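You operate a simulated robot arm through the tools that you are given. There is no shell and no other tool. Be economical: measure what you need, move in short steps, check, and stop when the job is done.

You run a simulated robot arm. Do the job below in one go: nothing can be reset, and whatever is moved stays where it is left.

JOB
Put things in order on the island top. At the end: the brown onion is on the green coaster; the red stopper stands where the blue brush stood; the blue brush stands where the brown onion stood; the clear tumbler from the island top stands where the red stopper stood; whatever was shut is shut again. Leave all else as you found it, and nothing knocked over.

It is judged by the outcome, as a careful person would: the job done as asked, and still so three seconds after it is handed in. It fails if anything else is knocked over, pushed out of place, dropped, spilled or broken. Lids that push on must go on centred and level and be pressed home; caps that screw on are set level and turned clockwise until they are tight.

ROBOT AND FRAMES
A 6-joint arm with a two-finger parallel gripper, fixed in place. Base frame: the origin is at the foot of the arm, x ahead of it, y to its left, z up; the work surface is at about z = 0. Readings come in mm, rad, newtons and seconds.
With the tool pointing down near the work surface it reaches from about 160 to 420 mm from the base axis. Its first joint turns from -1.152 to 1.152 rad. Payload 1.57 kg.
The tool frame sits at the grasp point between the pads (the TCP): z along the fingers, y along the line on which they close. The tips reach 30 mm beyond it. Largest opening 80 mm; finger width 17, thickness 12; the body of the gripper, 40 by 82 mm, starts 80 mm behind the TCP.
Orientation is that of the tool frame in the base frame, as a unit quaternion [w, x, y, z]. With the fingers straight down and closing along the base's y, the tool's x points along the base's -x, its y along +y and its z along -z.

CONTROLS
- The arm moves only by the tool arm_command. Its arguments are lists of equal length, an entry for each row: "delta_pos": the shift along the base's x, y, z in mm, a list of three; "rot": the turn, a rotation vector about the base's x, y, z in rad, a list of three; "grip": the finger opening in mm, from 0 to 80. In form: {"delta_pos": [[dx, dy, dz], ...], "rot": [[ax, ay, az], ...], "grip": [grip, ...]}. A call has 1 to 20 rows; each row is the pose to reach, as a shift and turn from the pose commanded when the call began. Rows are played at 5 a second. More than 50 mm and 0.15 rad between two rows, or a gripper value outside its range, and nothing of the call is played. A pose out of reach is approached as far as the arm can. The call stops where the force on the tool passes 40 N (or 10 N more than at its start, if that is more) or the arm is blocked; 0.2 s more then pass. The fingers move at their own pace (about 153 mm/s each) and stop on an object; they squeeze with about 34 N. The grip force told is the motor's: it shows also when the fingers shut on nothing. Time passes only in rows, and 0.2 s behind the last, so rows that repeat a pose let the fingers close. The reply holds the time, the measured pose of the TCP, the force on the tool along the base axes, the opening and the grip force, in the units named above and with some noise, with the torque about the TCP (base axes, N m) and any sound that the robot's microphone picked up.
- Cameras (640 x 400 px; columns grow to the right, rows downward): "scene" is fixed at [48.3, -330.4, 415.5]; the picture's right is [0.82, -0.57, 0.00], its down [-0.37, -0.52, -0.77] and it looks along [0.44, 0.63, -0.64] (base axes); focal length 233 px, centre (320, 200). "wrist" rides on the gripper at [72, -7, -122] in the tool frame; the picture's right is [0.09, 1.00, 0.00], its down [-0.84, 0.08, -0.54] and it looks along [-0.54, 0.05, 0.84] (tool axes); focal length 238 px, centre (320, 200). There is no depth. A picture from a camera that has moved, and an enlarged one, comes with that camera's place and axes in the base frame and with its lens.
- capture(camera): a new picture of that camera. It takes no simulated time.
- zoom(camera, box): a new picture of the part [left, top, right, bottom] of that camera's present view, enlarged. It takes no simulated time.
- finish_job(): hands the job in; it is judged then, once.

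Work in short steps. Places have to be worked out from the pictures, the camera data and where the tool is seen: move nearer, look again, correct. Check each grasp and each placing, and mend what went wrong. You have 120 turns and 84 pictures in all, those below and enlarged ones among them. Open the gripper and draw the arm clear of the work before you hand the job in, unless the task says otherwise; then end with one line.

The tools are called after "Request:" by a JSON object that holds its "api" and its "payload". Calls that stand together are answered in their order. arm_command: Moves the arm, as the interface text tells. Its arguments: {"type":"object","properties":{"delta_pos":{"type":"array","items":{"type":"array","items":{"type":"number"}}},"rot":{"type":"array","items":{"type":"array","items":{"type":"number"}}},"grip":{"type":"array","items":{"type":"number"}}},"required":["delta_pos","rot","grip"]} The other tools are called the same way: capture (camera) takes a picture; zoom (camera, box) takes an enlarged picture of a part of a camera's view; finish_job () hands the job in.

At the start:

```text
time: 0.0
eef_pos: [228.7, 22.9, 248.6]
ee_rot: [0.0, 0.0, 1.0, 0.0]
wrist_force: [-0.5, 0.1, 0.3]
ft_torque: [0.0, -0.03, 0.0]
opening: 80.1
grip_force: 0.1
```

scene: 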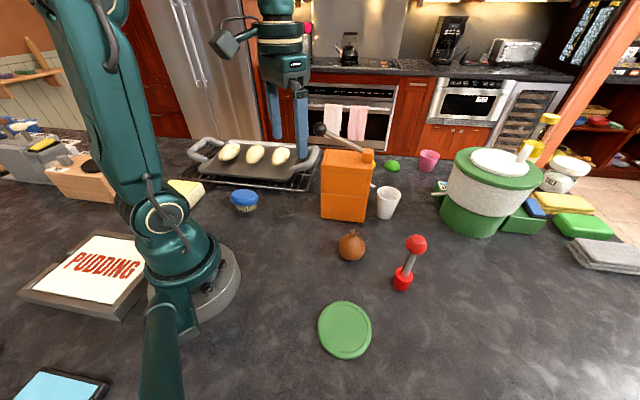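
wrist: 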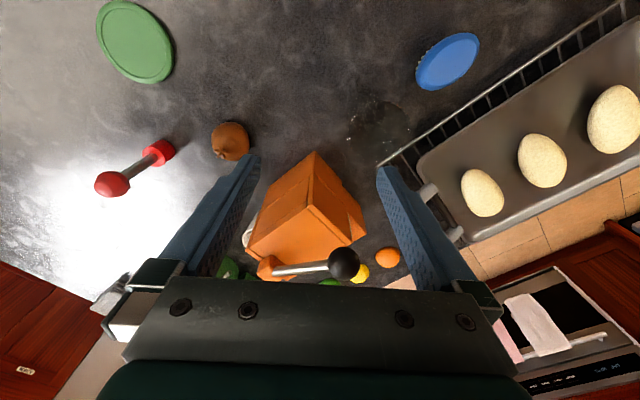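

I'll look more closely at the scene first: the objects near the orange box, and the overall layout.

Request:
{"api": "zoom", "payload": {"camera": "scene", "box": [300, 110, 460, 210]}}

Request:
{"api": "zoom", "payload": {"camera": "scene", "box": [300, 200, 460, 300]}}

Request:
{"api": "zoom", "payload": {"camera": "scene", "box": [160, 130, 320, 230]}}

Request:
{"api": "zoom", "payload": {"camera": "scene", "box": [420, 100, 640, 238]}}

```text
4.00 times, centred on (380, 160) of scene
camera zoom: at [48.3, -330.4, 415.5], right [0.82, -0.57, 0.0], down [-0.37, -0.52, -0.77], along [0.44, 0.63, -0.64], focal length 931 px, centre (80, 360)
```

zoom: 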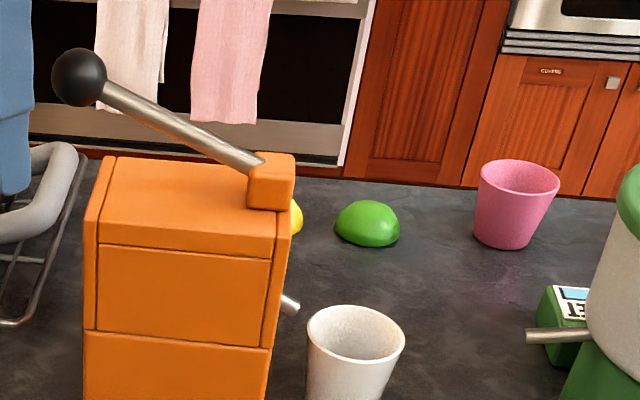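

```text
4.00 times, centred on (380, 250) of scene
camera zoom: at [48.3, -330.4, 415.5], right [0.82, -0.57, 0.0], down [-0.37, -0.52, -0.77], along [0.44, 0.63, -0.64], focal length 931 px, centre (80, 0)
```

zoom: 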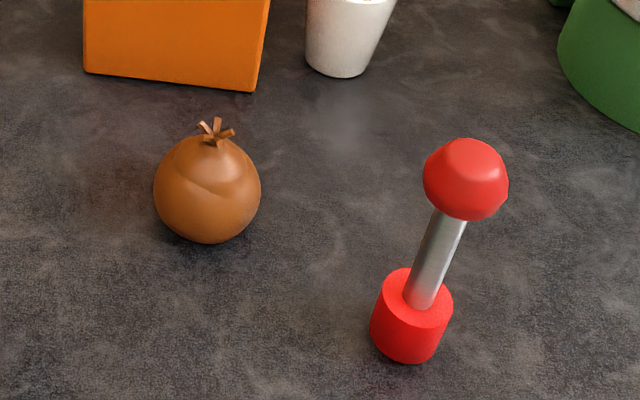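

```text
4.00 times, centred on (240, 180) of scene
camera zoom: at [48.3, -330.4, 415.5], right [0.82, -0.57, 0.0], down [-0.37, -0.52, -0.77], along [0.44, 0.63, -0.64], focal length 931 px, centre (640, 280)
```

zoom: 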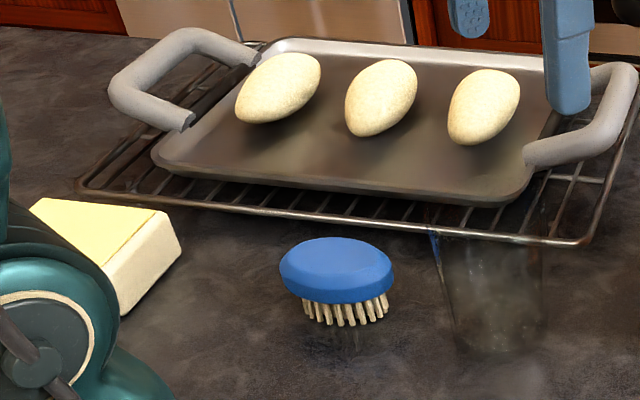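

```text
2.90 times, centred on (530, 169) of scene
camera zoom: at [48.3, -330.4, 415.5], right [0.82, -0.57, 0.0], down [-0.37, -0.52, -0.77], along [0.44, 0.63, -0.64], focal length 674 px, centre (-289, 290)
```

zoom: 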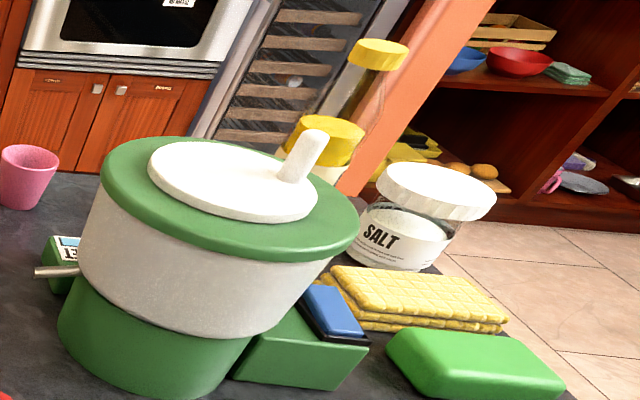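

A nearly invisible clear tumbler shows at about scene (282,200), beside the brush. I'll zoom in on it from both cameras, plus the wrist view of the rest.

Request:
{"api": "zoom", "payload": {"camera": "scene", "box": [240, 170, 320, 220]}}

Request:
{"api": "zoom", "payload": {"camera": "wrist", "box": [320, 20, 500, 180]}}

Request:
{"api": "zoom", "payload": {"camera": "wrist", "box": [80, 0, 280, 220]}}

```text
8.00 times, centred on (280, 195) of scene
camera zoom: at [48.3, -330.4, 415.5], right [0.82, -0.57, 0.0], down [-0.37, -0.52, -0.77], along [0.44, 0.63, -0.64], focal length 1861 px, centre (640, 240)
```

zoom: 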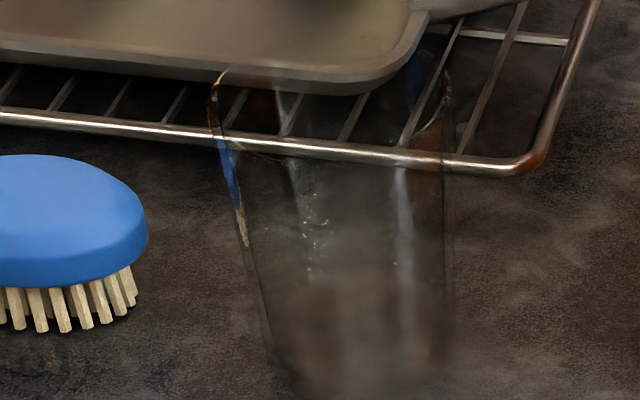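

```text
2.50 times, centred on (410, 100) of wrist
camera zoom: at [155.4, 16.0, 370.5], right [-0.09, 1.0, 0.0], down [0.84, 0.08, 0.54], along [0.54, 0.05, -0.84], focal length 596 px, centre (95, 450)
```

zoom: 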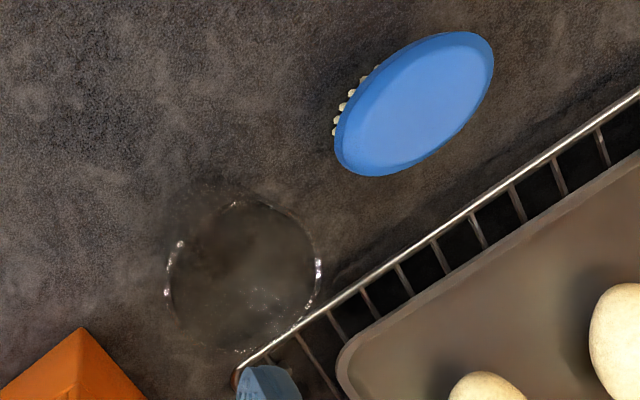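

```text
1.82 times, centred on (180, 110) of wrist
camera zoom: at [155.4, 16.0, 370.5], right [-0.09, 1.0, 0.0], down [0.84, 0.08, 0.54], along [0.54, 0.05, -0.84], focal length 433 px, centre (574, 364)
```

zoom: 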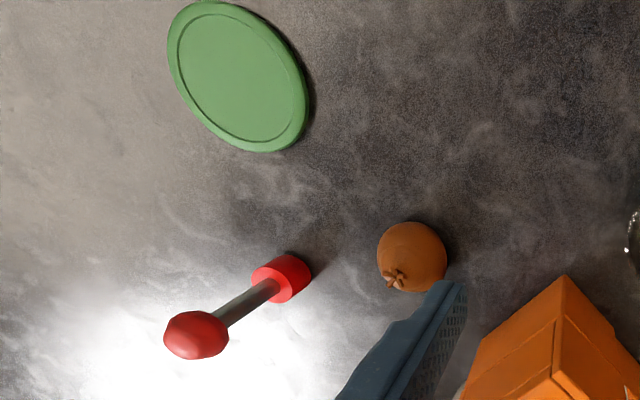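

The clear tumbler is at about (234,95), roughly 85 mm tall with a 74 mm rim. Two-camera estimates for the rest: onion (287,-108), coaster (172,-221), stopper (318,-224, about 130 tall), brush (158,173). I'll start by moving above the onion.

Request:
{"api": "arm_command", "payload": {"delta_pos": [[10, -30, 0], [22, -60, 0], [35, -90, -10], [47, -115, -25], [57, -131, -45], [57, -131, -68], [57, -131, -68]], "rot": [[0, 0, -0.08], [0, 0, -0.16], [0, 0, -0.24], [0, 0, -0.32], [0, 0, -0.36], [0, 0, -0.36], [0, 0, -0.36]], "grip": [80, 80, 80, 80, 80, 80, 80]}}

Request:
{"api": "capture", "payload": {"camera": "wrist"}}

Request:
{"api": "capture", "payload": {"camera": "scene"}}

```text
time: 1.6
eef_pos: [288.0, -110.6, 181.3]
ee_rot: [0.0, 0.18, 0.984, 0.0]
wrist_force: [0.3, 0.3, 0.0]
ft_torque: [0.04, -0.03, 0.0]
opening: 80.2
grip_force: 0.1
```

```text
74 pictures are left
camera wrist: at [217.4, -91.6, 302.2], right [0.27, 0.96, 0.0], down [0.81, -0.22, 0.54], along [0.52, -0.14, -0.84], focal length 238 px, centre (320, 200)
```

wrist: 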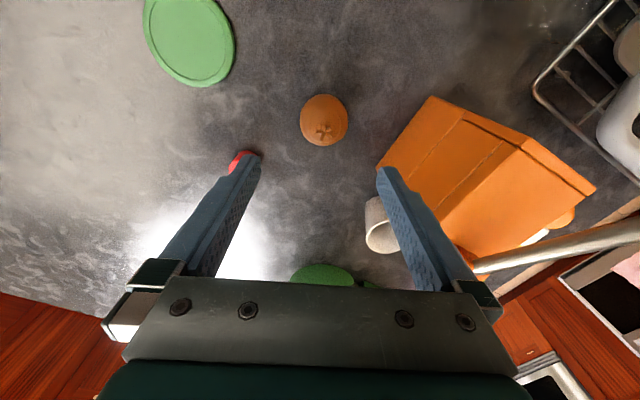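

```text
73 pictures are left
```

scene: 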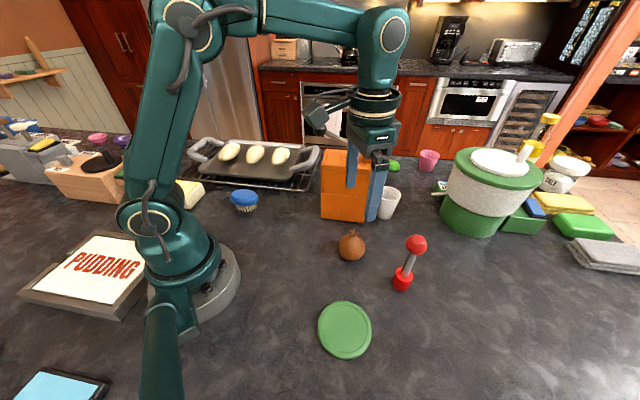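

Onion is at about (286,-106), 55 mm wide. I'll descend partway and compare the reading with the command.

Request:
{"api": "arm_command", "payload": {"delta_pos": [[0, 1, -35], [0, 2, -70], [0, 2, -100], [0, 2, -100], [0, 2, -100]], "rot": [[0, 0, 0], [0, 0, 0], [0, 0, 0], [0, 0, 0], [0, 0, 0]], "grip": [80, 80, 80, 80, 80]}}

Request:
{"api": "capture", "payload": {"camera": "wrist"}}

```text
time: 2.8
eef_pos: [283.9, -104.8, 83.4]
ee_rot: [-0.001, 0.179, 0.984, 0.0]
wrist_force: [-0.6, 0.4, 0.7]
ft_torque: [0.04, 0.01, 0.04]
opening: 79.9
grip_force: 0.2
```

```text
72 pictures are left
camera wrist: at [214.6, -87.0, 204.1], right [0.26, 0.96, 0.0], down [0.81, -0.22, 0.54], along [0.52, -0.14, -0.84], focal length 238 px, centre (320, 200)
```

wrist: 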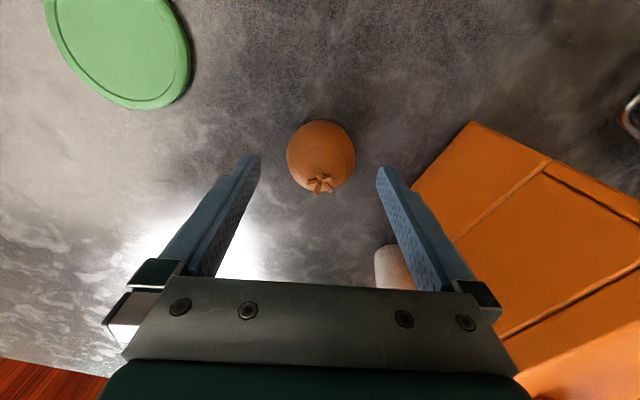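

Onion sits centred between the fingers. I'll descend to TCP z≈34 and close.

Request:
{"api": "arm_command", "payload": {"delta_pos": [[1, 0, -25], [1, 0, -46], [1, 0, -46], [1, 0, -46], [1, 0, -46], [1, 0, -46], [1, 0, -46]], "rot": [[0, 0, 0], [0, 0, 0], [0, 0, 0], [0, 0, 0], [0, 0, 0], [0, 0, 0], [0, 0, 0]], "grip": [80, 80, 80, 60, 45, 40, 40]}}

```text
time: 4.4
eef_pos: [286.0, -104.2, 36.6]
ee_rot: [-0.001, 0.179, 0.984, 0.0]
wrist_force: [-0.8, 0.7, -0.3]
ft_torque: [-0.03, 0.02, 0.01]
opening: 52.8
grip_force: 34.0
```

Gripped (opening 52.8, force 34 N). Lift and carry towards the coaster, stopping above it to look.

Request:
{"api": "arm_command", "payload": {"delta_pos": [[0, 0, 30], [0, 0, 70], [-25, -25, 80], [-50, -50, 80], [-75, -75, 80], [-100, -100, 80], [-115, -115, 80], [-115, -115, 80]], "rot": [[0, 0, 0], [0, 0, 0], [0, 0, -0.13], [0, 0, -0.26], [0, 0, -0.39], [0, 0, -0.5], [0, 0, -0.55], [0, 0, -0.55]], "grip": [40, 40, 40, 40, 40, 40, 40, 40]}}

Request:
{"api": "capture", "payload": {"camera": "wrist"}}

Request:
{"api": "capture", "payload": {"camera": "scene"}}

```text
time: 6.2
eef_pos: [171.0, -220.2, 116.7]
ee_rot: [0.0, 0.44, 0.898, 0.0]
wrist_force: [0.4, 0.6, -1.4]
ft_torque: [-0.01, 0.02, -0.02]
opening: 53.2
grip_force: 34.0
```

```text
71 pictures are left
camera wrist: at [122.0, -168.8, 237.7], right [0.73, 0.68, 0.0], down [0.57, -0.61, 0.54], along [0.37, -0.4, -0.84], focal length 238 px, centre (320, 200)
```

wrist: 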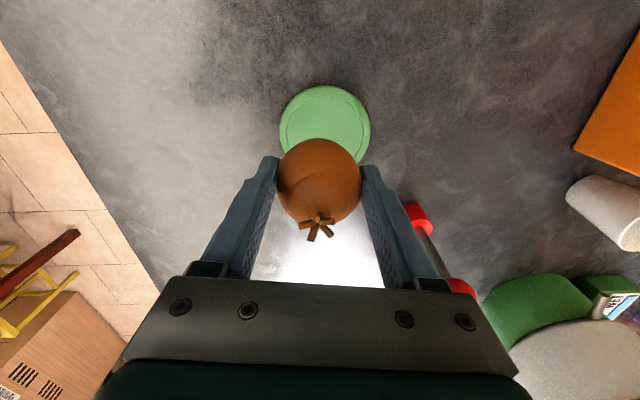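

```text
70 pictures are left
```

scene: 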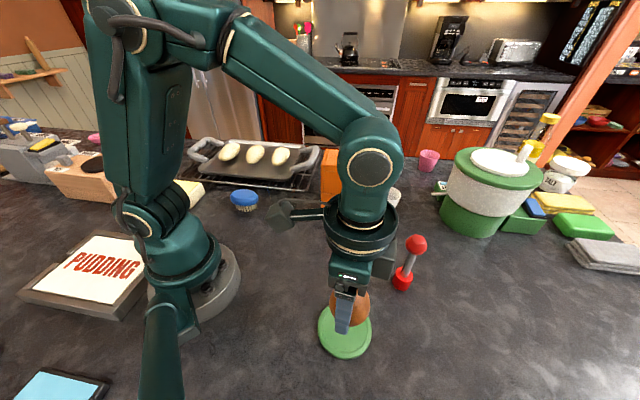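

Coaster centre works out to about (171,-220), right under the onion. Descend to just above it.

Request:
{"api": "arm_command", "payload": {"delta_pos": [[0, 0, -30], [0, 0, -55], [0, 0, -68], [0, 0, -70], [0, 0, -70]], "rot": [[0, 0, 0], [0, 0, 0], [0, 0, 0], [0, 0, 0], [0, 0, 0]], "grip": [40, 40, 40, 40, 40]}}

Request:
{"api": "zoom", "payload": {"camera": "scene", "box": [300, 270, 396, 366]}}

```text
time: 7.4
eef_pos: [171.9, -221.2, 45.4]
ee_rot: [0.0, 0.439, 0.898, 0.001]
wrist_force: [0.8, -0.2, -1.5]
ft_torque: [0.02, -0.01, 0.0]
opening: 53.2
grip_force: 34.3
```

```text
4.17 times, centred on (348, 318) of scene
camera zoom: at [48.3, -330.4, 415.5], right [0.82, -0.57, 0.0], down [-0.37, -0.52, -0.77], along [0.44, 0.63, -0.64], focal length 969 px, centre (203, -292)
```

zoom: 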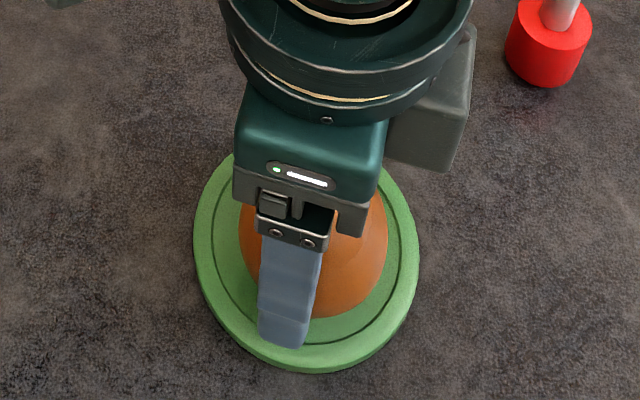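

Looks centred. Lower gently to feel for contact, expected around z≈40.

Request:
{"api": "arm_command", "payload": {"delta_pos": [[0, 0, -1.5], [0, 0, -3], [0, 0, -3]], "rot": [[0, 0, 0], [0, 0, 0], [0, 0, 0]], "grip": [40, 40, 40]}}

Request:
{"api": "arm_command", "payload": {"delta_pos": [[0, 0, -1], [0, 0, -1]], "rot": [[0, 0, 0], [0, 0, 0]], "grip": [40, 40]}}

Request:
{"api": "arm_command", "payload": {"delta_pos": [[0, 0, -1], [0, 0, -1]], "rot": [[0, 0, 0], [0, 0, 0]], "grip": [40, 40]}}

```text
time: 8.2
eef_pos: [173.3, -221.3, 43.5]
ee_rot: [0.003, 0.439, 0.898, -0.001]
wrist_force: [-5.2, -0.5, 35.2]
ft_torque: [-0.08, 0.01, -0.01]
opening: 53.1
grip_force: 33.8
```

```text
time: 8.8
eef_pos: [172.3, -221.6, 42.7]
ee_rot: [0.002, 0.439, 0.898, -0.001]
wrist_force: [6.2, -2.5, 33.8]
ft_torque: [-0.14, -0.32, -0.03]
opening: 52.8
grip_force: 34.3
```

```text
time: 9.4
eef_pos: [172.6, -222.7, 40.4]
ee_rot: [0.002, 0.44, 0.898, 0.0]
wrist_force: [11.1, 1.4, 29.8]
ft_torque: [0.05, -0.43, -0.05]
opening: 52.7
grip_force: 34.1
```

Contact was around z≈42; I'll back up 2 mm to relieve the press, then open.

Request:
{"api": "arm_command", "payload": {"delta_pos": [[0, 0, 1.5], [0, 0, 2], [0, 0, 2], [0, 0, 2], [0, 0, 2], [0, 0, 2]], "rot": [[0, 0, 0], [0, 0, 0], [0, 0, 0], [0, 0, 0], [0, 0, 0], [0, 0, 0]], "grip": [40, 40, 54, 60, 80, 80]}}

Request:
{"api": "capture", "payload": {"camera": "wrist"}}

```text
time: 10.8
eef_pos: [170.5, -219.4, 42.0]
ee_rot: [0.001, 0.439, 0.898, 0.0]
wrist_force: [0.2, 1.3, -0.9]
ft_torque: [0.04, 0.0, 0.02]
opening: 80.0
grip_force: 0.1
```

```text
68 pictures are left
camera wrist: at [120.9, -168.4, 163.9], right [0.73, 0.68, 0.0], down [0.57, -0.61, 0.54], along [0.37, -0.4, -0.84], focal length 238 px, centre (320, 200)
```

wrist: 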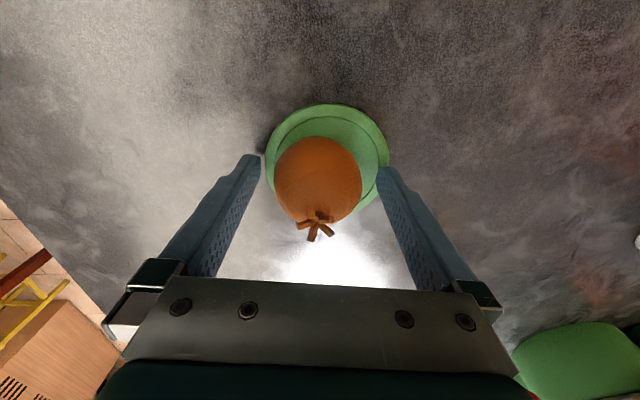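

Onion stands on the coaster, fingers free. Retreat upward and travel over to the brush with the gripper turned to close across the brush's short axis.

Request:
{"api": "arm_command", "payload": {"delta_pos": [[0, 0, 40], [0, 0, 85], [0, 0, 130], [0, 0, 170], [8, 40, 185], [16, 80, 185], [24, 120, 185], [34, 160, 185], [44, 200, 185], [56, 240, 185], [50, 275, 185], [38, 308, 180], [22, 340, 165], [5, 368, 150], [-13, 392, 130], [-13, 392, 110], [-13, 392, 110]], "rot": [[0, 0, 0], [0, 0, 0], [0, 0, 0], [0, 0, 0], [0, 0, 0], [0, 0, 0], [0, 0, 0], [0, 0, 0], [0, 0, 0], [0, 0, 0], [0, 0, 0], [0, 0, 0], [0, 0, 0.05], [0, 0, 0.1], [0, 0, 0.1], [0, 0, 0.1], [0, 0, 0.1]], "grip": [80, 80, 80, 80, 80, 80, 80, 80, 80, 80, 80, 80, 80, 80, 80, 80, 80]}}

Request:
{"api": "capture", "payload": {"camera": "wrist"}}

Request:
{"api": "capture", "payload": {"camera": "scene"}}

```text
time: 14.4
eef_pos: [157.3, 172.4, 151.4]
ee_rot: [0.0, 0.394, 0.919, 0.0]
wrist_force: [-1.1, -0.7, 0.3]
ft_torque: [-0.06, 0.01, 0.0]
opening: 79.8
grip_force: 0.1
```

```text
67 pictures are left
camera wrist: at [102.0, 218.3, 272.0], right [0.66, 0.75, 0.0], down [0.63, -0.55, 0.54], along [0.41, -0.36, -0.84], focal length 238 px, centre (320, 200)
```

wrist: 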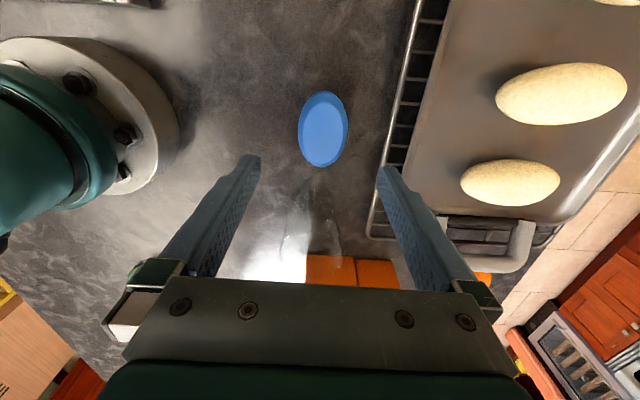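

```text
66 pictures are left
```

scene: 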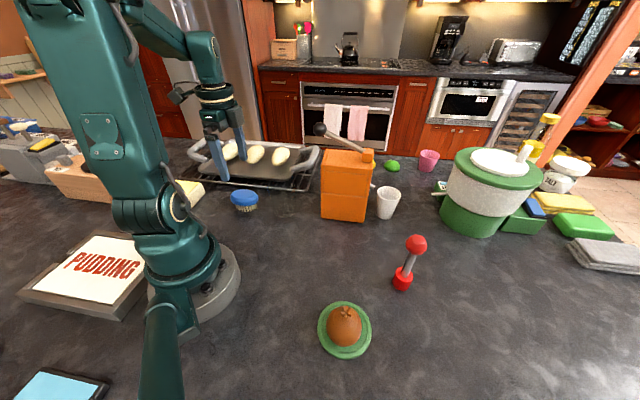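

Brush at about (158,173), 50 mm wide, centred between the fingers. The rack is 80 mm away, so it's clear. Descend and close.

Request:
{"api": "arm_command", "payload": {"delta_pos": [[0, 0, -40], [0, 0, -80], [0, 0, -105], [0, 0, -117], [0, 0, -117], [0, 0, -117], [0, 0, -117], [0, 0, -117], [0, 0, -117]], "rot": [[0, 0, 0], [0, 0, 0], [0, 0, 0], [0, 0, 0], [0, 0, 0], [0, 0, 0], [0, 0, 0], [0, 0, 0], [0, 0, 0]], "grip": [80, 80, 80, 80, 80, 60, 45, 38, 38]}}

Request:
{"api": "capture", "payload": {"camera": "wrist"}}

```text
time: 16.4
eef_pos: [156.7, 169.1, 34.8]
ee_rot: [0.0, 0.394, 0.919, 0.0]
wrist_force: [0.4, -0.1, 0.1]
ft_torque: [-0.02, -0.05, -0.01]
opening: 47.8
grip_force: 33.8
```

```text
65 pictures are left
camera wrist: at [102.0, 216.7, 156.7], right [0.66, 0.75, 0.0], down [0.63, -0.55, 0.54], along [0.41, -0.36, -0.84], focal length 238 px, centre (320, 200)
```

wrist: 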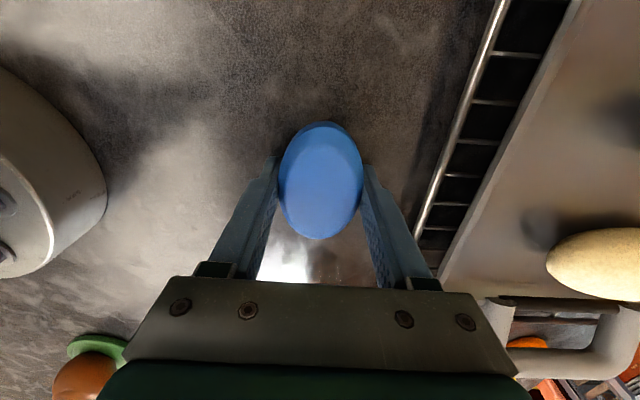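

Brush gripped at 47.8 mm. Lift well above the tumbler and carry it to the onion's old spot, stopping above it.

Request:
{"api": "arm_command", "payload": {"delta_pos": [[0, 0, 40], [0, 0, 85], [0, 0, 130], [0, 0, 165], [16, -35, 165], [32, -70, 165], [48, -105, 165], [65, -140, 165], [81, -175, 165], [97, -210, 165], [114, -245, 165], [130, -279, 150], [130, -279, 110], [130, -279, 70], [130, -279, 40], [130, -279, 40]], "rot": [[0, 0, 0], [0, 0, 0], [0, 0, 0], [0, 0, 0], [0, 0, 0], [0, 0, 0], [0, 0, 0], [0, 0, 0], [0, 0, 0], [0, 0, 0], [0, 0, 0], [0, 0, 0], [0, 0, 0], [0, 0, 0], [0, 0, 0], [0, 0, 0]], "grip": [38, 38, 38, 38, 38, 38, 38, 38, 38, 38, 38, 38, 38, 38, 38, 38]}}

Request:
{"api": "capture", "payload": {"camera": "wrist"}}

Request:
{"api": "capture", "payload": {"camera": "scene"}}

```text
time: 19.8
eef_pos: [288.7, -108.9, 72.6]
ee_rot: [0.001, 0.395, 0.919, 0.0]
wrist_force: [0.0, -0.1, -0.3]
ft_torque: [-0.01, -0.02, 0.0]
opening: 47.7
grip_force: 34.2
```

```text
64 pictures are left
camera wrist: at [234.0, -61.8, 194.6], right [0.66, 0.75, 0.0], down [0.63, -0.55, 0.54], along [0.41, -0.36, -0.84], focal length 238 px, centre (320, 200)
```

wrist: 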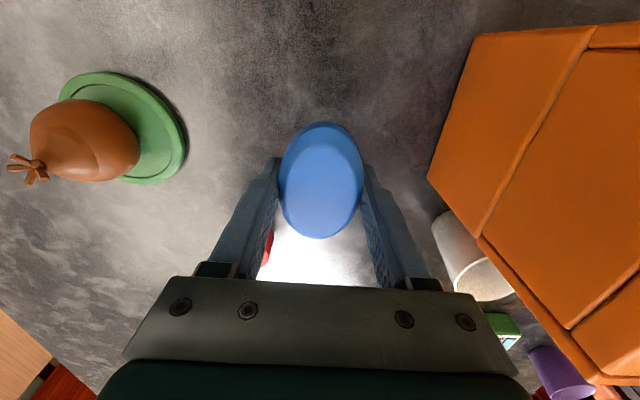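

```text
63 pictures are left
```

scene: 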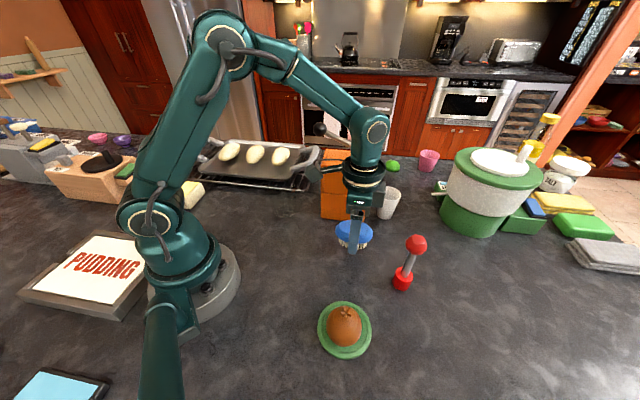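

Brush is above the onion's old place, level. Lower it to the height at which it was gripped.

Request:
{"api": "arm_command", "payload": {"delta_pos": [[0, 0, -20], [0, 0, -34], [0, 0, -38], [0, 0, -39.5], [0, 0, -39.5]], "rot": [[0, 0, 0], [0, 0, 0], [0, 0, 0], [0, 0, 0], [0, 0, 0]], "grip": [38, 38, 38, 38, 38]}}

```text
time: 21.0
eef_pos: [287.7, -108.1, 35.6]
ee_rot: [-0.001, 0.394, 0.919, 0.0]
wrist_force: [-3.0, 3.4, 7.3]
ft_torque: [-0.04, 0.08, 0.01]
opening: 47.4
grip_force: 33.6
```

Light contact (7 N). Release and raise.

Request:
{"api": "arm_command", "payload": {"delta_pos": [[0, 0, 0], [0, 0, 0], [0, 0, 0], [0, 0, 0], [0, 0, 40], [0, 0, 85], [0, 0, 130], [0, 0, 165], [0, 0, 165]], "rot": [[0, 0, 0], [0, 0, 0], [0, 0, 0], [0, 0, 0], [0, 0, 0], [0, 0, 0], [0, 0, 0], [0, 0, 0], [0, 0, 0]], "grip": [50, 58, 76, 76, 76, 76, 76, 76, 76]}}

Request:
{"api": "capture", "payload": {"camera": "wrist"}}

Request:
{"api": "capture", "payload": {"camera": "scene"}}

```text
time: 23.0
eef_pos: [285.1, -110.1, 201.1]
ee_rot: [0.0, 0.394, 0.919, 0.0]
wrist_force: [-0.2, -0.3, 0.0]
ft_torque: [0.03, -0.01, 0.01]
opening: 76.0
grip_force: 0.0
```

```text
62 pictures are left
camera wrist: at [230.3, -63.4, 322.5], right [0.66, 0.75, 0.0], down [0.63, -0.55, 0.54], along [0.41, -0.36, -0.84], focal length 238 px, centre (320, 200)
```

wrist: 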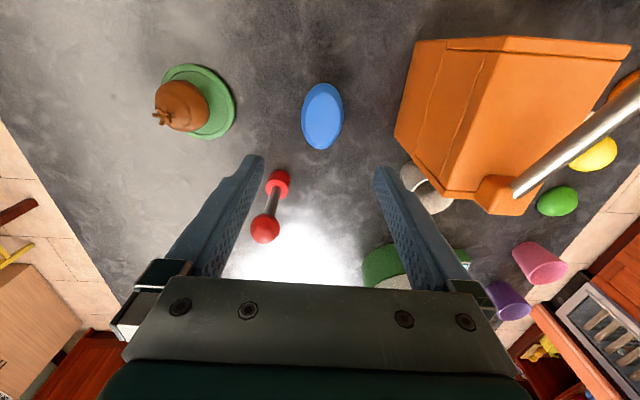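

```text
61 pictures are left
```

scene: 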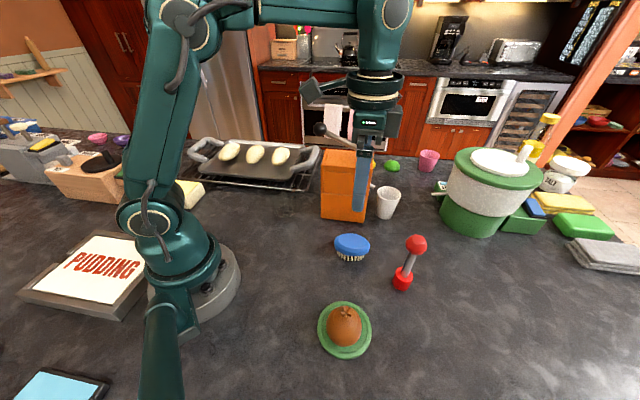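

Brush stands upright at the onion's old place. Next, move above the stopper and look to refine its position.

Request:
{"api": "arm_command", "payload": {"delta_pos": [[8, -35, 0], [16, -70, 0], [24, -100, 0], [29, -115, 0], [29, -115, 0]], "rot": [[0, 0, 0.06], [0, 0, 0.12], [0, 0, 0.18], [0, 0, 0.2], [0, 0, 0.2]], "grip": [80, 80, 80, 80, 80]}}

Request:
{"api": "capture", "payload": {"camera": "wrist"}}

Request:
{"api": "zoom", "payload": {"camera": "scene", "box": [360, 220, 440, 300]}}

```text
time: 24.2
eef_pos: [302.7, -217.8, 194.1]
ee_rot: [0.0, 0.3, 0.954, 0.0]
wrist_force: [-0.9, -0.6, -0.4]
ft_torque: [0.01, -0.01, 0.01]
opening: 79.9
grip_force: 0.1
out of reach, approached as far as the arm can: row 3, 4, 5
```

```text
60 pictures are left
camera wrist: at [239.5, -182.1, 314.7], right [0.49, 0.87, 0.0], down [0.73, -0.42, 0.54], along [0.47, -0.27, -0.84], focal length 238 px, centre (320, 200)
```

wrist: 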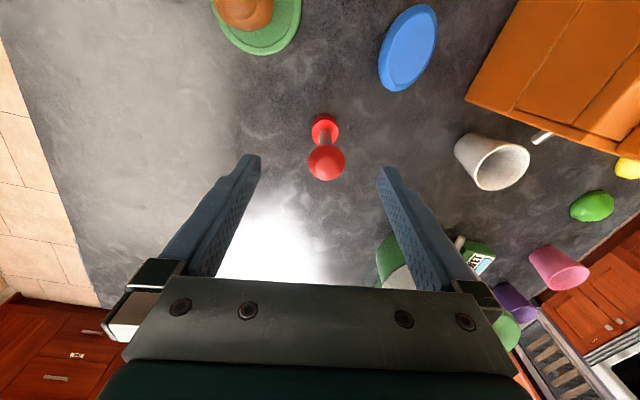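

```text
5.00 times, centred on (400, 260) of scene
camera zoom: at [48.3, -330.4, 415.5], right [0.82, -0.57, 0.0], down [-0.37, -0.52, -0.77], along [0.44, 0.63, -0.64], focal length 1163 px, centre (-80, -100)
```

zoom: 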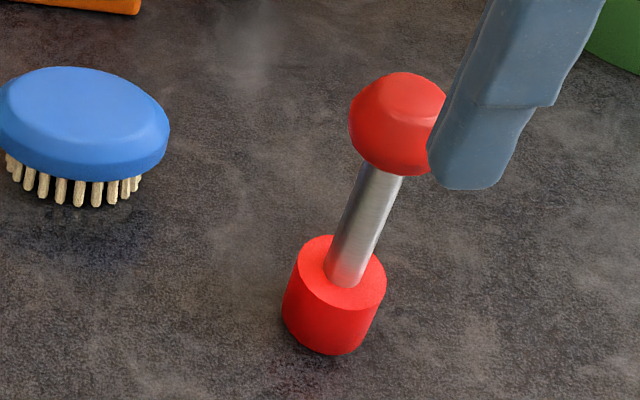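

Stopper at about (319,-220.5). The arm can't stretch that far at this height, so I'll drop 40 mm first. The fingers straddle the ball with plenty of room.

Request:
{"api": "arm_command", "payload": {"delta_pos": [[0, 0, -20], [0, 0, -40], [0, 0, -40], [0, 0, -40]], "rot": [[0, 0, 0], [0, 0, 0], [0, 0, 0], [0, 0, 0]], "grip": [80, 80, 80, 80]}}

```text
time: 25.2
eef_pos: [312.2, -219.3, 163.9]
ee_rot: [-0.001, 0.301, 0.954, 0.001]
wrist_force: [0.2, 0.7, -0.5]
ft_torque: [-0.03, 0.0, 0.0]
opening: 80.1
grip_force: 0.0
out of reach, approached as far as the arm can: row 1, 2
```

Request:
{"api": "arm_command", "payload": {"delta_pos": [[0, 0, -20], [0, 0, -40], [0, 0, -40], [0, 0, -40]], "rot": [[0, 0, 0], [0, 0, 0], [0, 0, 0], [0, 0, 0]], "grip": [80, 80, 80, 80]}}

Request:
{"api": "capture", "payload": {"camera": "wrist"}}

```text
time: 26.2
eef_pos: [305.9, -215.0, 114.0]
ee_rot: [0.0, 0.301, 0.954, 0.0]
wrist_force: [0.6, -0.1, 0.1]
ft_torque: [-0.02, 0.02, 0.0]
opening: 80.0
grip_force: 0.0
```

```text
58 pictures are left
camera wrist: at [242.3, -179.7, 235.6], right [0.5, 0.87, 0.0], down [0.73, -0.42, 0.54], along [0.47, -0.27, -0.84], focal length 238 px, centre (320, 200)
```

wrist: 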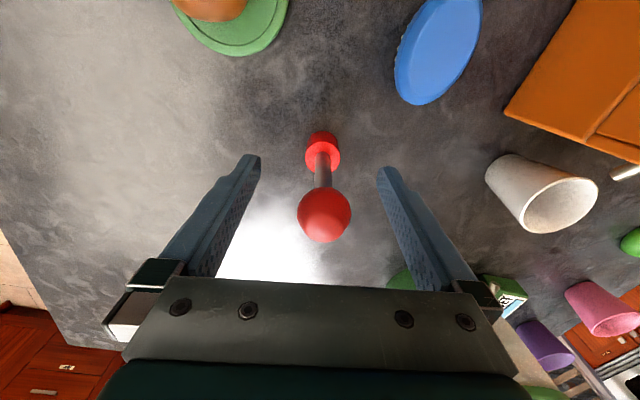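

The arm now holds at about (306,-215,114), with the ball ahead at (318,-220.5,~118). Move forward to it and look before closing.

Request:
{"api": "arm_command", "payload": {"delta_pos": [[6, -3, 0], [12.5, -5.5, 1], [12.5, -5.5, 1]], "rot": [[0, 0, 0], [0, 0, 0], [0, 0, 0]], "grip": [80, 80, 80]}}

Request:
{"api": "capture", "payload": {"camera": "wrist"}}

```text
time: 27.0
eef_pos: [318.5, -220.4, 115.7]
ee_rot: [0.001, 0.301, 0.954, 0.0]
wrist_force: [-0.2, -0.1, 0.0]
ft_torque: [0.01, 0.0, 0.04]
opening: 80.2
grip_force: 0.1
```

```text
57 pictures are left
camera wrist: at [254.8, -185.8, 236.9], right [0.49, 0.87, 0.0], down [0.73, -0.42, 0.54], along [0.47, -0.27, -0.84], focal length 238 px, centre (320, 200)
```

wrist: 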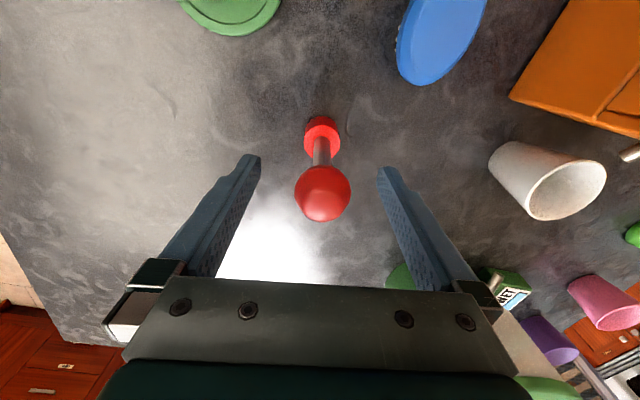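

The TCP projects to pixel (321,192) and the ball's centre is at (323,193), so it's well aligned. Close on the ball.

Request:
{"api": "arm_command", "payload": {"delta_pos": [[0, 0, 0], [0, 0, 0], [0, 0, 0], [0, 0, 0], [0, 0, 0], [0, 0, 0]], "rot": [[0, 0, 0], [0, 0, 0], [0, 0, 0], [0, 0, 0], [0, 0, 0], [0, 0, 0]], "grip": [60, 45, 38, 32, 25, 25]}}

Request:
{"api": "capture", "payload": {"camera": "wrist"}}

```text
time: 28.4
eef_pos: [318.8, -219.6, 116.3]
ee_rot: [0.0, 0.301, 0.954, 0.0]
wrist_force: [0.1, 0.3, -0.1]
ft_torque: [-0.02, -0.01, -0.03]
opening: 31.7
grip_force: 33.7
```

```text
56 pictures are left
camera wrist: at [254.8, -185.8, 237.0], right [0.5, 0.87, 0.0], down [0.73, -0.42, 0.54], along [0.47, -0.27, -0.84], focal length 238 px, centre (320, 200)
```

wrist: 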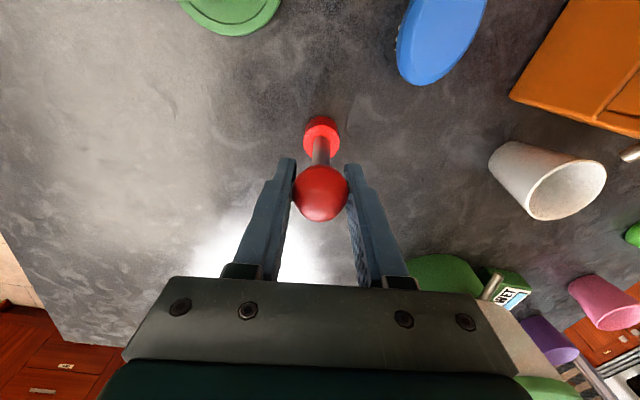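

Gripped at 31.7 mm. Lift, draw inward, and carry it high (bottom above the tumbler) to over the brush's old spot at (157,172).

Request:
{"api": "arm_command", "payload": {"delta_pos": [[0, 0, 15], [-5, 4, 35], [-20, 14, 60], [-35, 24, 85], [-50, 40, 110], [-62, 65, 130], [-72, 95, 135], [-82, 130, 135], [-88, 165, 135], [-90, 200, 135], [-90, 235, 135], [-98, 270, 135], [-112, 302, 135], [-130, 335, 135], [-147, 365, 135], [-158, 385, 135], [-161, 392, 135], [-161, 392, 135]], "rot": [[0, 0, 0], [0, 0, 0], [0, 0, 0], [0, 0, 0], [0, 0, 0], [0, 0, 0], [0, 0, 0], [0, 0, 0], [0, 0, 0], [0, 0, 0], [0, 0, 0], [0, 0, 0], [0, 0, 0], [0, 0, 0], [0, 0, 0], [0, 0, 0], [0, 0, 0], [0, 0, 0]], "grip": [25, 25, 25, 25, 25, 25, 25, 25, 25, 25, 25, 25, 25, 25, 25, 25, 25, 25]}}

Request:
{"api": "capture", "payload": {"camera": "wrist"}}

Request:
{"api": "capture", "payload": {"camera": "scene"}}

```text
time: 32.2
eef_pos: [158.3, 172.4, 252.1]
ee_rot: [0.001, 0.301, 0.954, 0.0]
wrist_force: [0.5, -0.1, -1.8]
ft_torque: [-0.02, 0.0, 0.01]
opening: 31.9
grip_force: 33.4
```

```text
55 pictures are left
camera wrist: at [94.9, 206.5, 372.5], right [0.5, 0.87, 0.0], down [0.73, -0.42, 0.54], along [0.47, -0.27, -0.84], focal length 238 px, centre (320, 200)
```

wrist: 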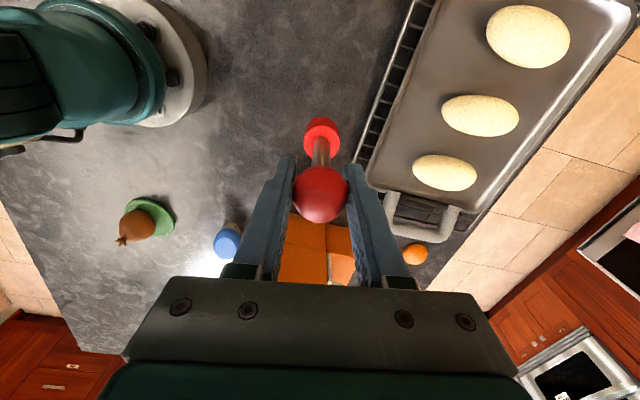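

```text
54 pictures are left
```

scene: 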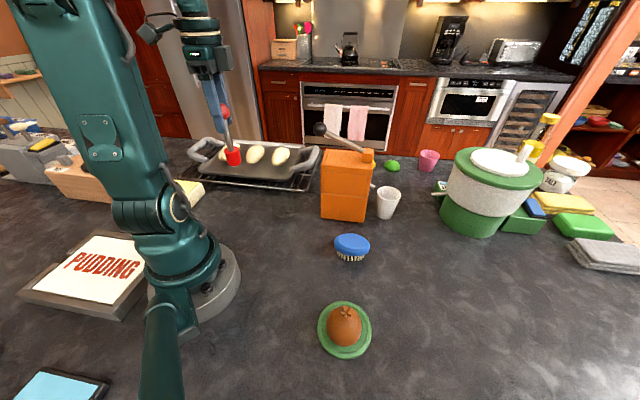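

The stopper hangs vertically (same pixels as when gripped). Lower it to 5 mm above the surface.

Request:
{"api": "arm_command", "payload": {"delta_pos": [[0, 0, -35], [0, 0, -70], [0, 0, -100], [0, 0, -120], [0, 0, -130], [0, 0, -130]], "rot": [[0, 0, 0], [0, 0, 0], [0, 0, 0], [0, 0, 0], [0, 0, 0], [0, 0, 0]], "grip": [25, 25, 25, 25, 25, 25]}}

Request:
{"api": "zoom", "payload": {"camera": "scene", "box": [180, 130, 320, 230]}}

```text
time: 33.6
eef_pos: [157.3, 170.7, 120.3]
ee_rot: [0.0, 0.301, 0.954, 0.0]
wrist_force: [-0.2, -0.3, -0.6]
ft_torque: [0.03, -0.02, 0.02]
opening: 31.8
grip_force: 33.6
```

```text
4.00 times, centred on (250, 180) of scene
camera zoom: at [48.3, -330.4, 415.5], right [0.82, -0.57, 0.0], down [-0.37, -0.52, -0.77], along [0.44, 0.63, -0.64], focal length 931 px, centre (600, 280)
```

zoom: 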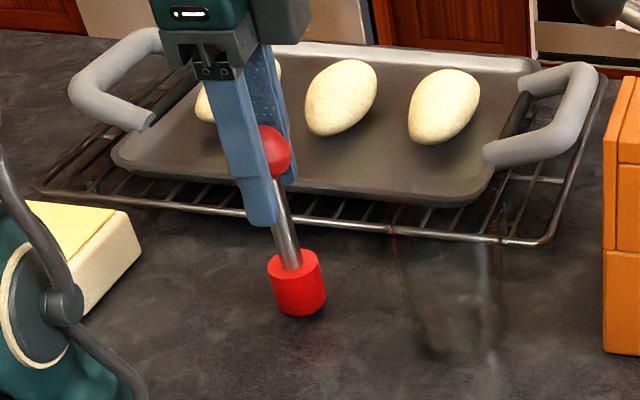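

About 5 mm above the counter, over the brush's old place. Set it down gently.

Request:
{"api": "arm_command", "payload": {"delta_pos": [[0, 0, -2], [0, 0, -4], [0, 0, -5], [0, 0, -5]], "rot": [[0, 0, 0], [0, 0, 0], [0, 0, 0], [0, 0, 0]], "grip": [25, 25, 25, 25]}}

```text
time: 34.6
eef_pos: [157.7, 171.6, 115.8]
ee_rot: [0.0, 0.299, 0.954, 0.002]
wrist_force: [-1.3, 0.7, 15.0]
ft_torque: [0.03, 0.17, 0.03]
opening: 31.4
grip_force: 33.5
```

Contact is felt (15 N). Release slowly, then rise.

Request:
{"api": "arm_command", "payload": {"delta_pos": [[0, 0, 0.5], [0, 0, 0.5], [0, 0, 0.5], [0, 0, 0.5], [0, 0, 0.5], [0, 0, 0.5], [0, 0, 30], [0, 0, 65], [0, 0, 100], [0, 0, 130], [0, 0, 130]], "rot": [[0, 0, 0], [0, 0, 0], [0, 0, 0], [0, 0, 0], [0, 0, 0], [0, 0, 0], [0, 0, 0], [0, 0, 0], [0, 0, 0], [0, 0, 0], [0, 0, 0]], "grip": [25, 32, 36, 44, 70, 70, 70, 70, 70, 70, 70]}}

Request:
{"api": "zoom", "payload": {"camera": "scene", "box": [180, 130, 320, 230]}}

Request:
{"api": "capture", "payload": {"camera": "wrist"}}

```text
time: 37.0
eef_pos: [157.8, 171.7, 247.3]
ee_rot: [0.001, 0.301, 0.954, 0.0]
wrist_force: [0.7, 0.0, 0.3]
ft_torque: [-0.02, 0.0, 0.03]
opening: 70.1
grip_force: 0.0
```

```text
4.00 times, centred on (250, 180) of scene
camera zoom: at [48.3, -330.4, 415.5], right [0.82, -0.57, 0.0], down [-0.37, -0.52, -0.77], along [0.44, 0.63, -0.64], focal length 931 px, centre (600, 280)
```

zoom: 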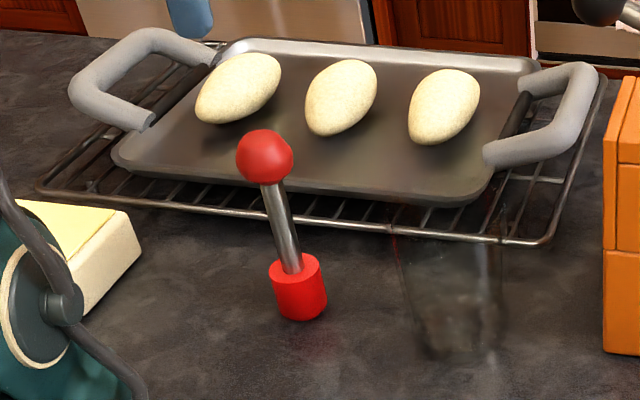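

```text
51 pictures are left
camera wrist: at [94.2, 207.3, 368.4], right [0.5, 0.87, 0.0], down [0.73, -0.42, 0.54], along [0.47, -0.27, -0.84], focal length 238 px, centre (320, 200)
```

wrist: 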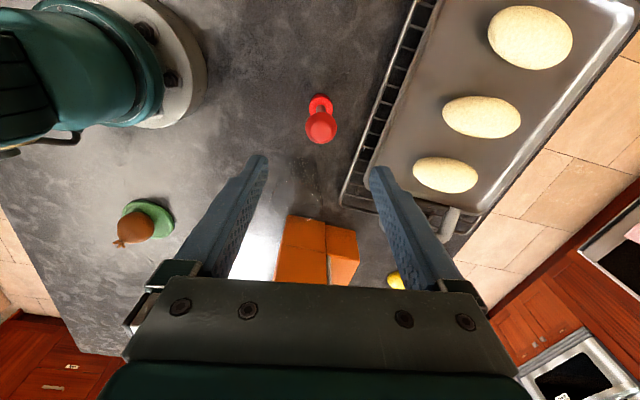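

Stopper stands upright at the brush's old place. Next the clear tumbler: move above its estimated place with tangential finger closing, and look.

Request:
{"api": "arm_command", "payload": {"delta_pos": [[10, -10, 0], [20, -20, 0], [31, -31, 0], [42, -42, 0], [53, -53, -10], [64, -64, -20], [76, -77, -35], [76, -77, -35]], "rot": [[0, 0, 0.14], [0, 0, 0.28], [0, 0, 0.42], [0, 0, 0.56], [0, 0, 0.7], [0, 0, 0.84], [0, 0, 0.98], [0, 0, 0.98]], "grip": [80, 80, 80, 80, 80, 80, 80, 80]}}

Request:
{"api": "capture", "payload": {"camera": "wrist"}}

```text
time: 38.8
eef_pos: [233.6, 93.1, 210.7]
ee_rot: [-0.001, -0.185, 0.983, 0.001]
wrist_force: [0.1, -0.1, 0.5]
ft_torque: [0.01, 0.0, 0.02]
opening: 80.2
grip_force: 0.0
```

```text
50 pictures are left
camera wrist: at [167.9, 60.3, 332.0], right [-0.45, 0.89, 0.0], down [0.75, 0.38, 0.54], along [0.49, 0.24, -0.84], focal length 238 px, centre (320, 200)
```

wrist: 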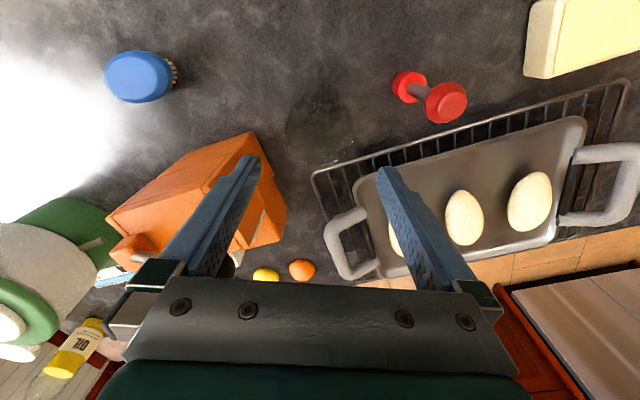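

Request:
{"api": "zoom", "payload": {"camera": "wrist", "box": [260, 70, 380, 190]}}

Request:
{"api": "zoom", "payload": {"camera": "scene", "box": [250, 165, 320, 225]}}

```text
3.33 times, centred on (320, 130) of wrist
camera zoom: at [167.9, 60.3, 332.0], right [-0.45, 0.89, 0.0], down [0.75, 0.38, 0.54], along [0.49, 0.24, -0.84], focal length 794 px, centre (320, 433)
```

zoom: 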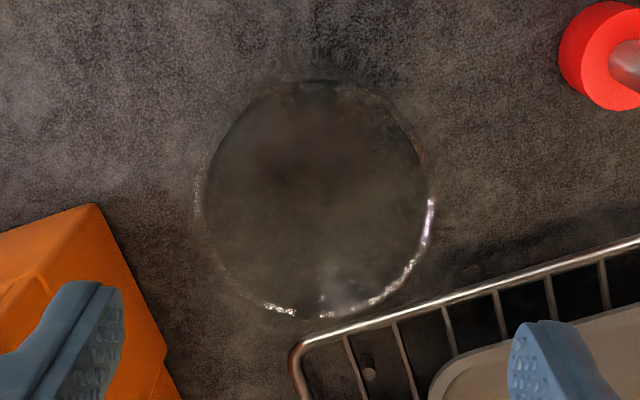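

```text
6.67 times, centred on (285, 195) of scene
camera zoom: at [48.3, -330.4, 415.5], right [0.82, -0.57, 0.0], down [-0.37, -0.52, -0.77], along [0.44, 0.63, -0.64], focal length 1551 px, centre (553, 233)
```

zoom: 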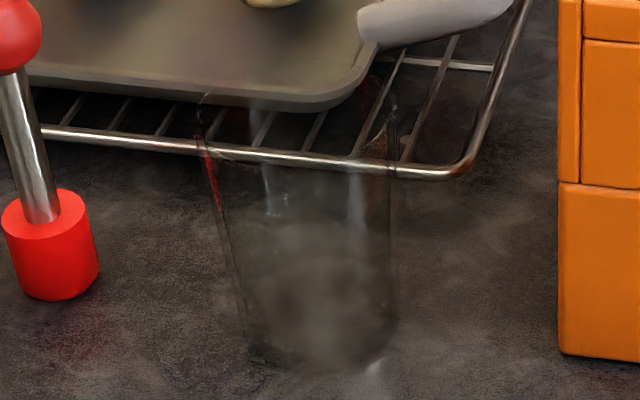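

Rim centre works out to about (233,91), z≈92, diameter ≈72, so there's ~4 mm clearance per finger. I'll come down until the tips are just above the rim and check the alignment.

Request:
{"api": "arm_command", "payload": {"delta_pos": [[-1, -2, -30], [-1, -3, -55], [-1, -3, -75], [-1, -3, -75], [-1, -3, -75]], "rot": [[0, 0, 0], [0, 0, 0], [0, 0, 0], [0, 0, 0], [0, 0, 0]], "grip": [80, 80, 80, 80, 80]}}

Request:
{"api": "capture", "payload": {"camera": "wrist"}}

Request:
{"api": "zoom", "payload": {"camera": "wrist", "box": [220, 90, 420, 250]}}

Request:
{"api": "zoom", "payload": {"camera": "scene", "box": [240, 145, 330, 225]}}

```text
time: 40.0
eef_pos: [232.5, 90.0, 136.8]
ee_rot: [-0.001, -0.185, 0.983, 0.0]
wrist_force: [-0.3, -0.2, 0.2]
ft_torque: [0.0, -0.03, 0.02]
opening: 80.0
grip_force: 0.0
```

```text
47 pictures are left
camera wrist: at [167.1, 58.8, 256.7], right [-0.45, 0.9, 0.0], down [0.75, 0.37, 0.54], along [0.49, 0.24, -0.84], focal length 238 px, centre (320, 200)
```

wrist: 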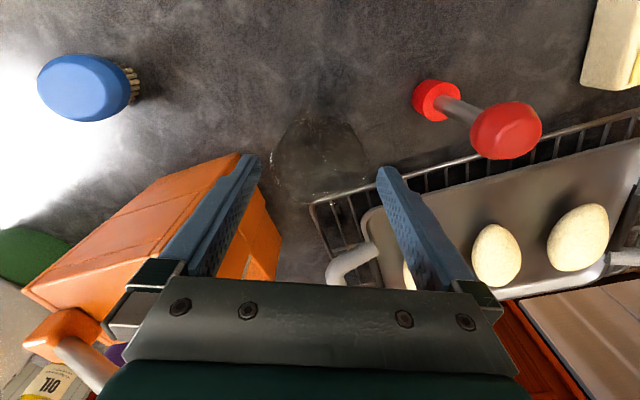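

```text
2.50 times, centred on (320, 170) of wrist
camera zoom: at [167.1, 58.8, 256.7], right [-0.45, 0.9, 0.0], down [0.75, 0.37, 0.54], along [0.49, 0.24, -0.84], focal length 596 px, centre (320, 275)
```

zoom: 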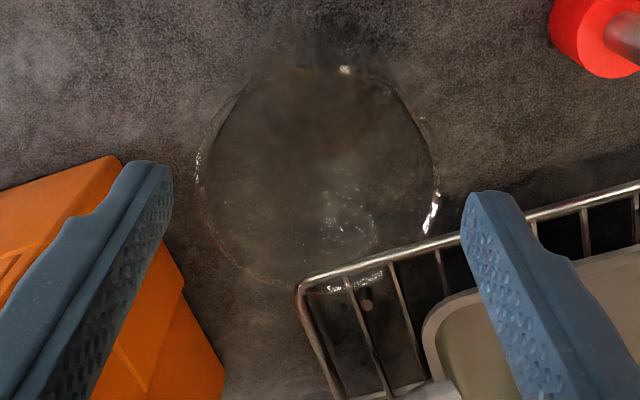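

```text
5.00 times, centred on (285, 185) of scene
camera zoom: at [48.3, -330.4, 415.5], right [0.82, -0.57, 0.0], down [-0.37, -0.52, -0.77], along [0.44, 0.63, -0.64], focal length 1163 px, centre (495, 275)
```

zoom: 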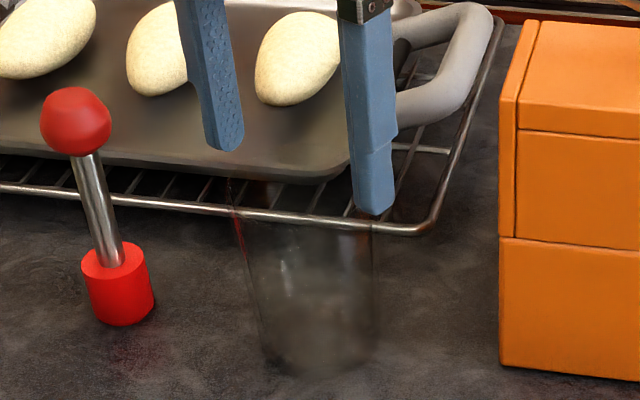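

Rim centre is within ~1.3 mm of the finger midline. Nudge by that and descend slowly to TCP z≈78 (tips straddling the glass).

Request:
{"api": "arm_command", "payload": {"delta_pos": [[0.5, -1, -10], [0.5, -1, -20], [0.5, -1, -30], [0.5, -1, -40], [0.5, -1, -50], [0.5, -1, -57], [0.5, -1, -57]], "rot": [[0, 0, 0], [0, 0, 0], [0, 0, 0], [0, 0, 0], [0, 0, 0], [0, 0, 0], [0, 0, 0]], "grip": [80, 80, 80, 80, 80, 80, 80]}}

Request:
{"api": "zoom", "payload": {"camera": "wrist", "box": [192, 90, 448, 250]}}

Request:
{"api": "zoom", "payload": {"camera": "scene", "box": [240, 145, 330, 225]}}

```text
time: 41.6
eef_pos: [232.8, 91.2, 79.7]
ee_rot: [0.001, -0.185, 0.983, 0.0]
wrist_force: [0.3, 0.0, 0.4]
ft_torque: [-0.02, 0.01, 0.01]
opening: 80.0
grip_force: 0.0
```

```text
2.50 times, centred on (320, 170) of wrist
camera zoom: at [168.2, 57.9, 199.5], right [-0.45, 0.9, 0.0], down [0.75, 0.37, 0.54], along [0.49, 0.24, -0.84], focal length 596 px, centre (320, 275)
```

zoom: 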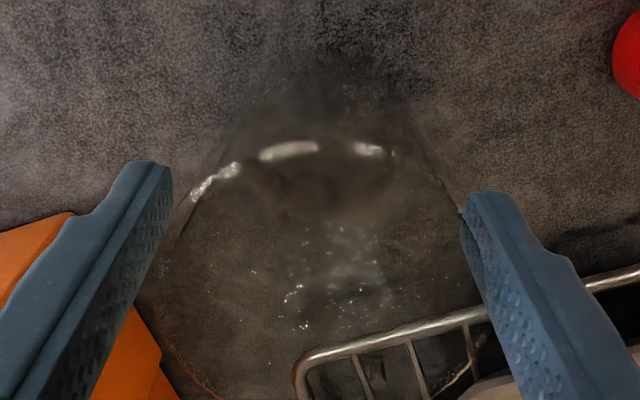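

```text
5.00 times, centred on (285, 185) of scene
camera zoom: at [48.3, -330.4, 415.5], right [0.82, -0.57, 0.0], down [-0.37, -0.52, -0.77], along [0.44, 0.63, -0.64], focal length 1163 px, centre (495, 275)
```

zoom: 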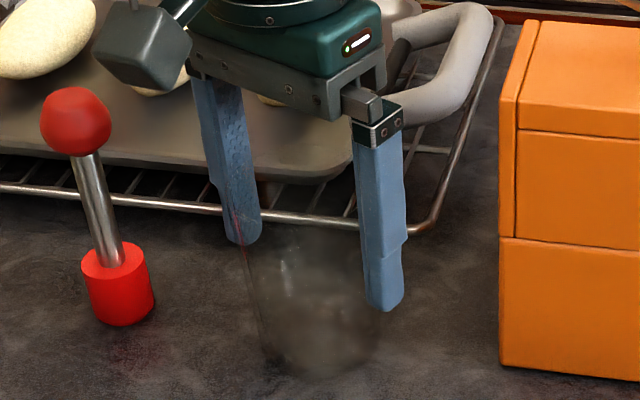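

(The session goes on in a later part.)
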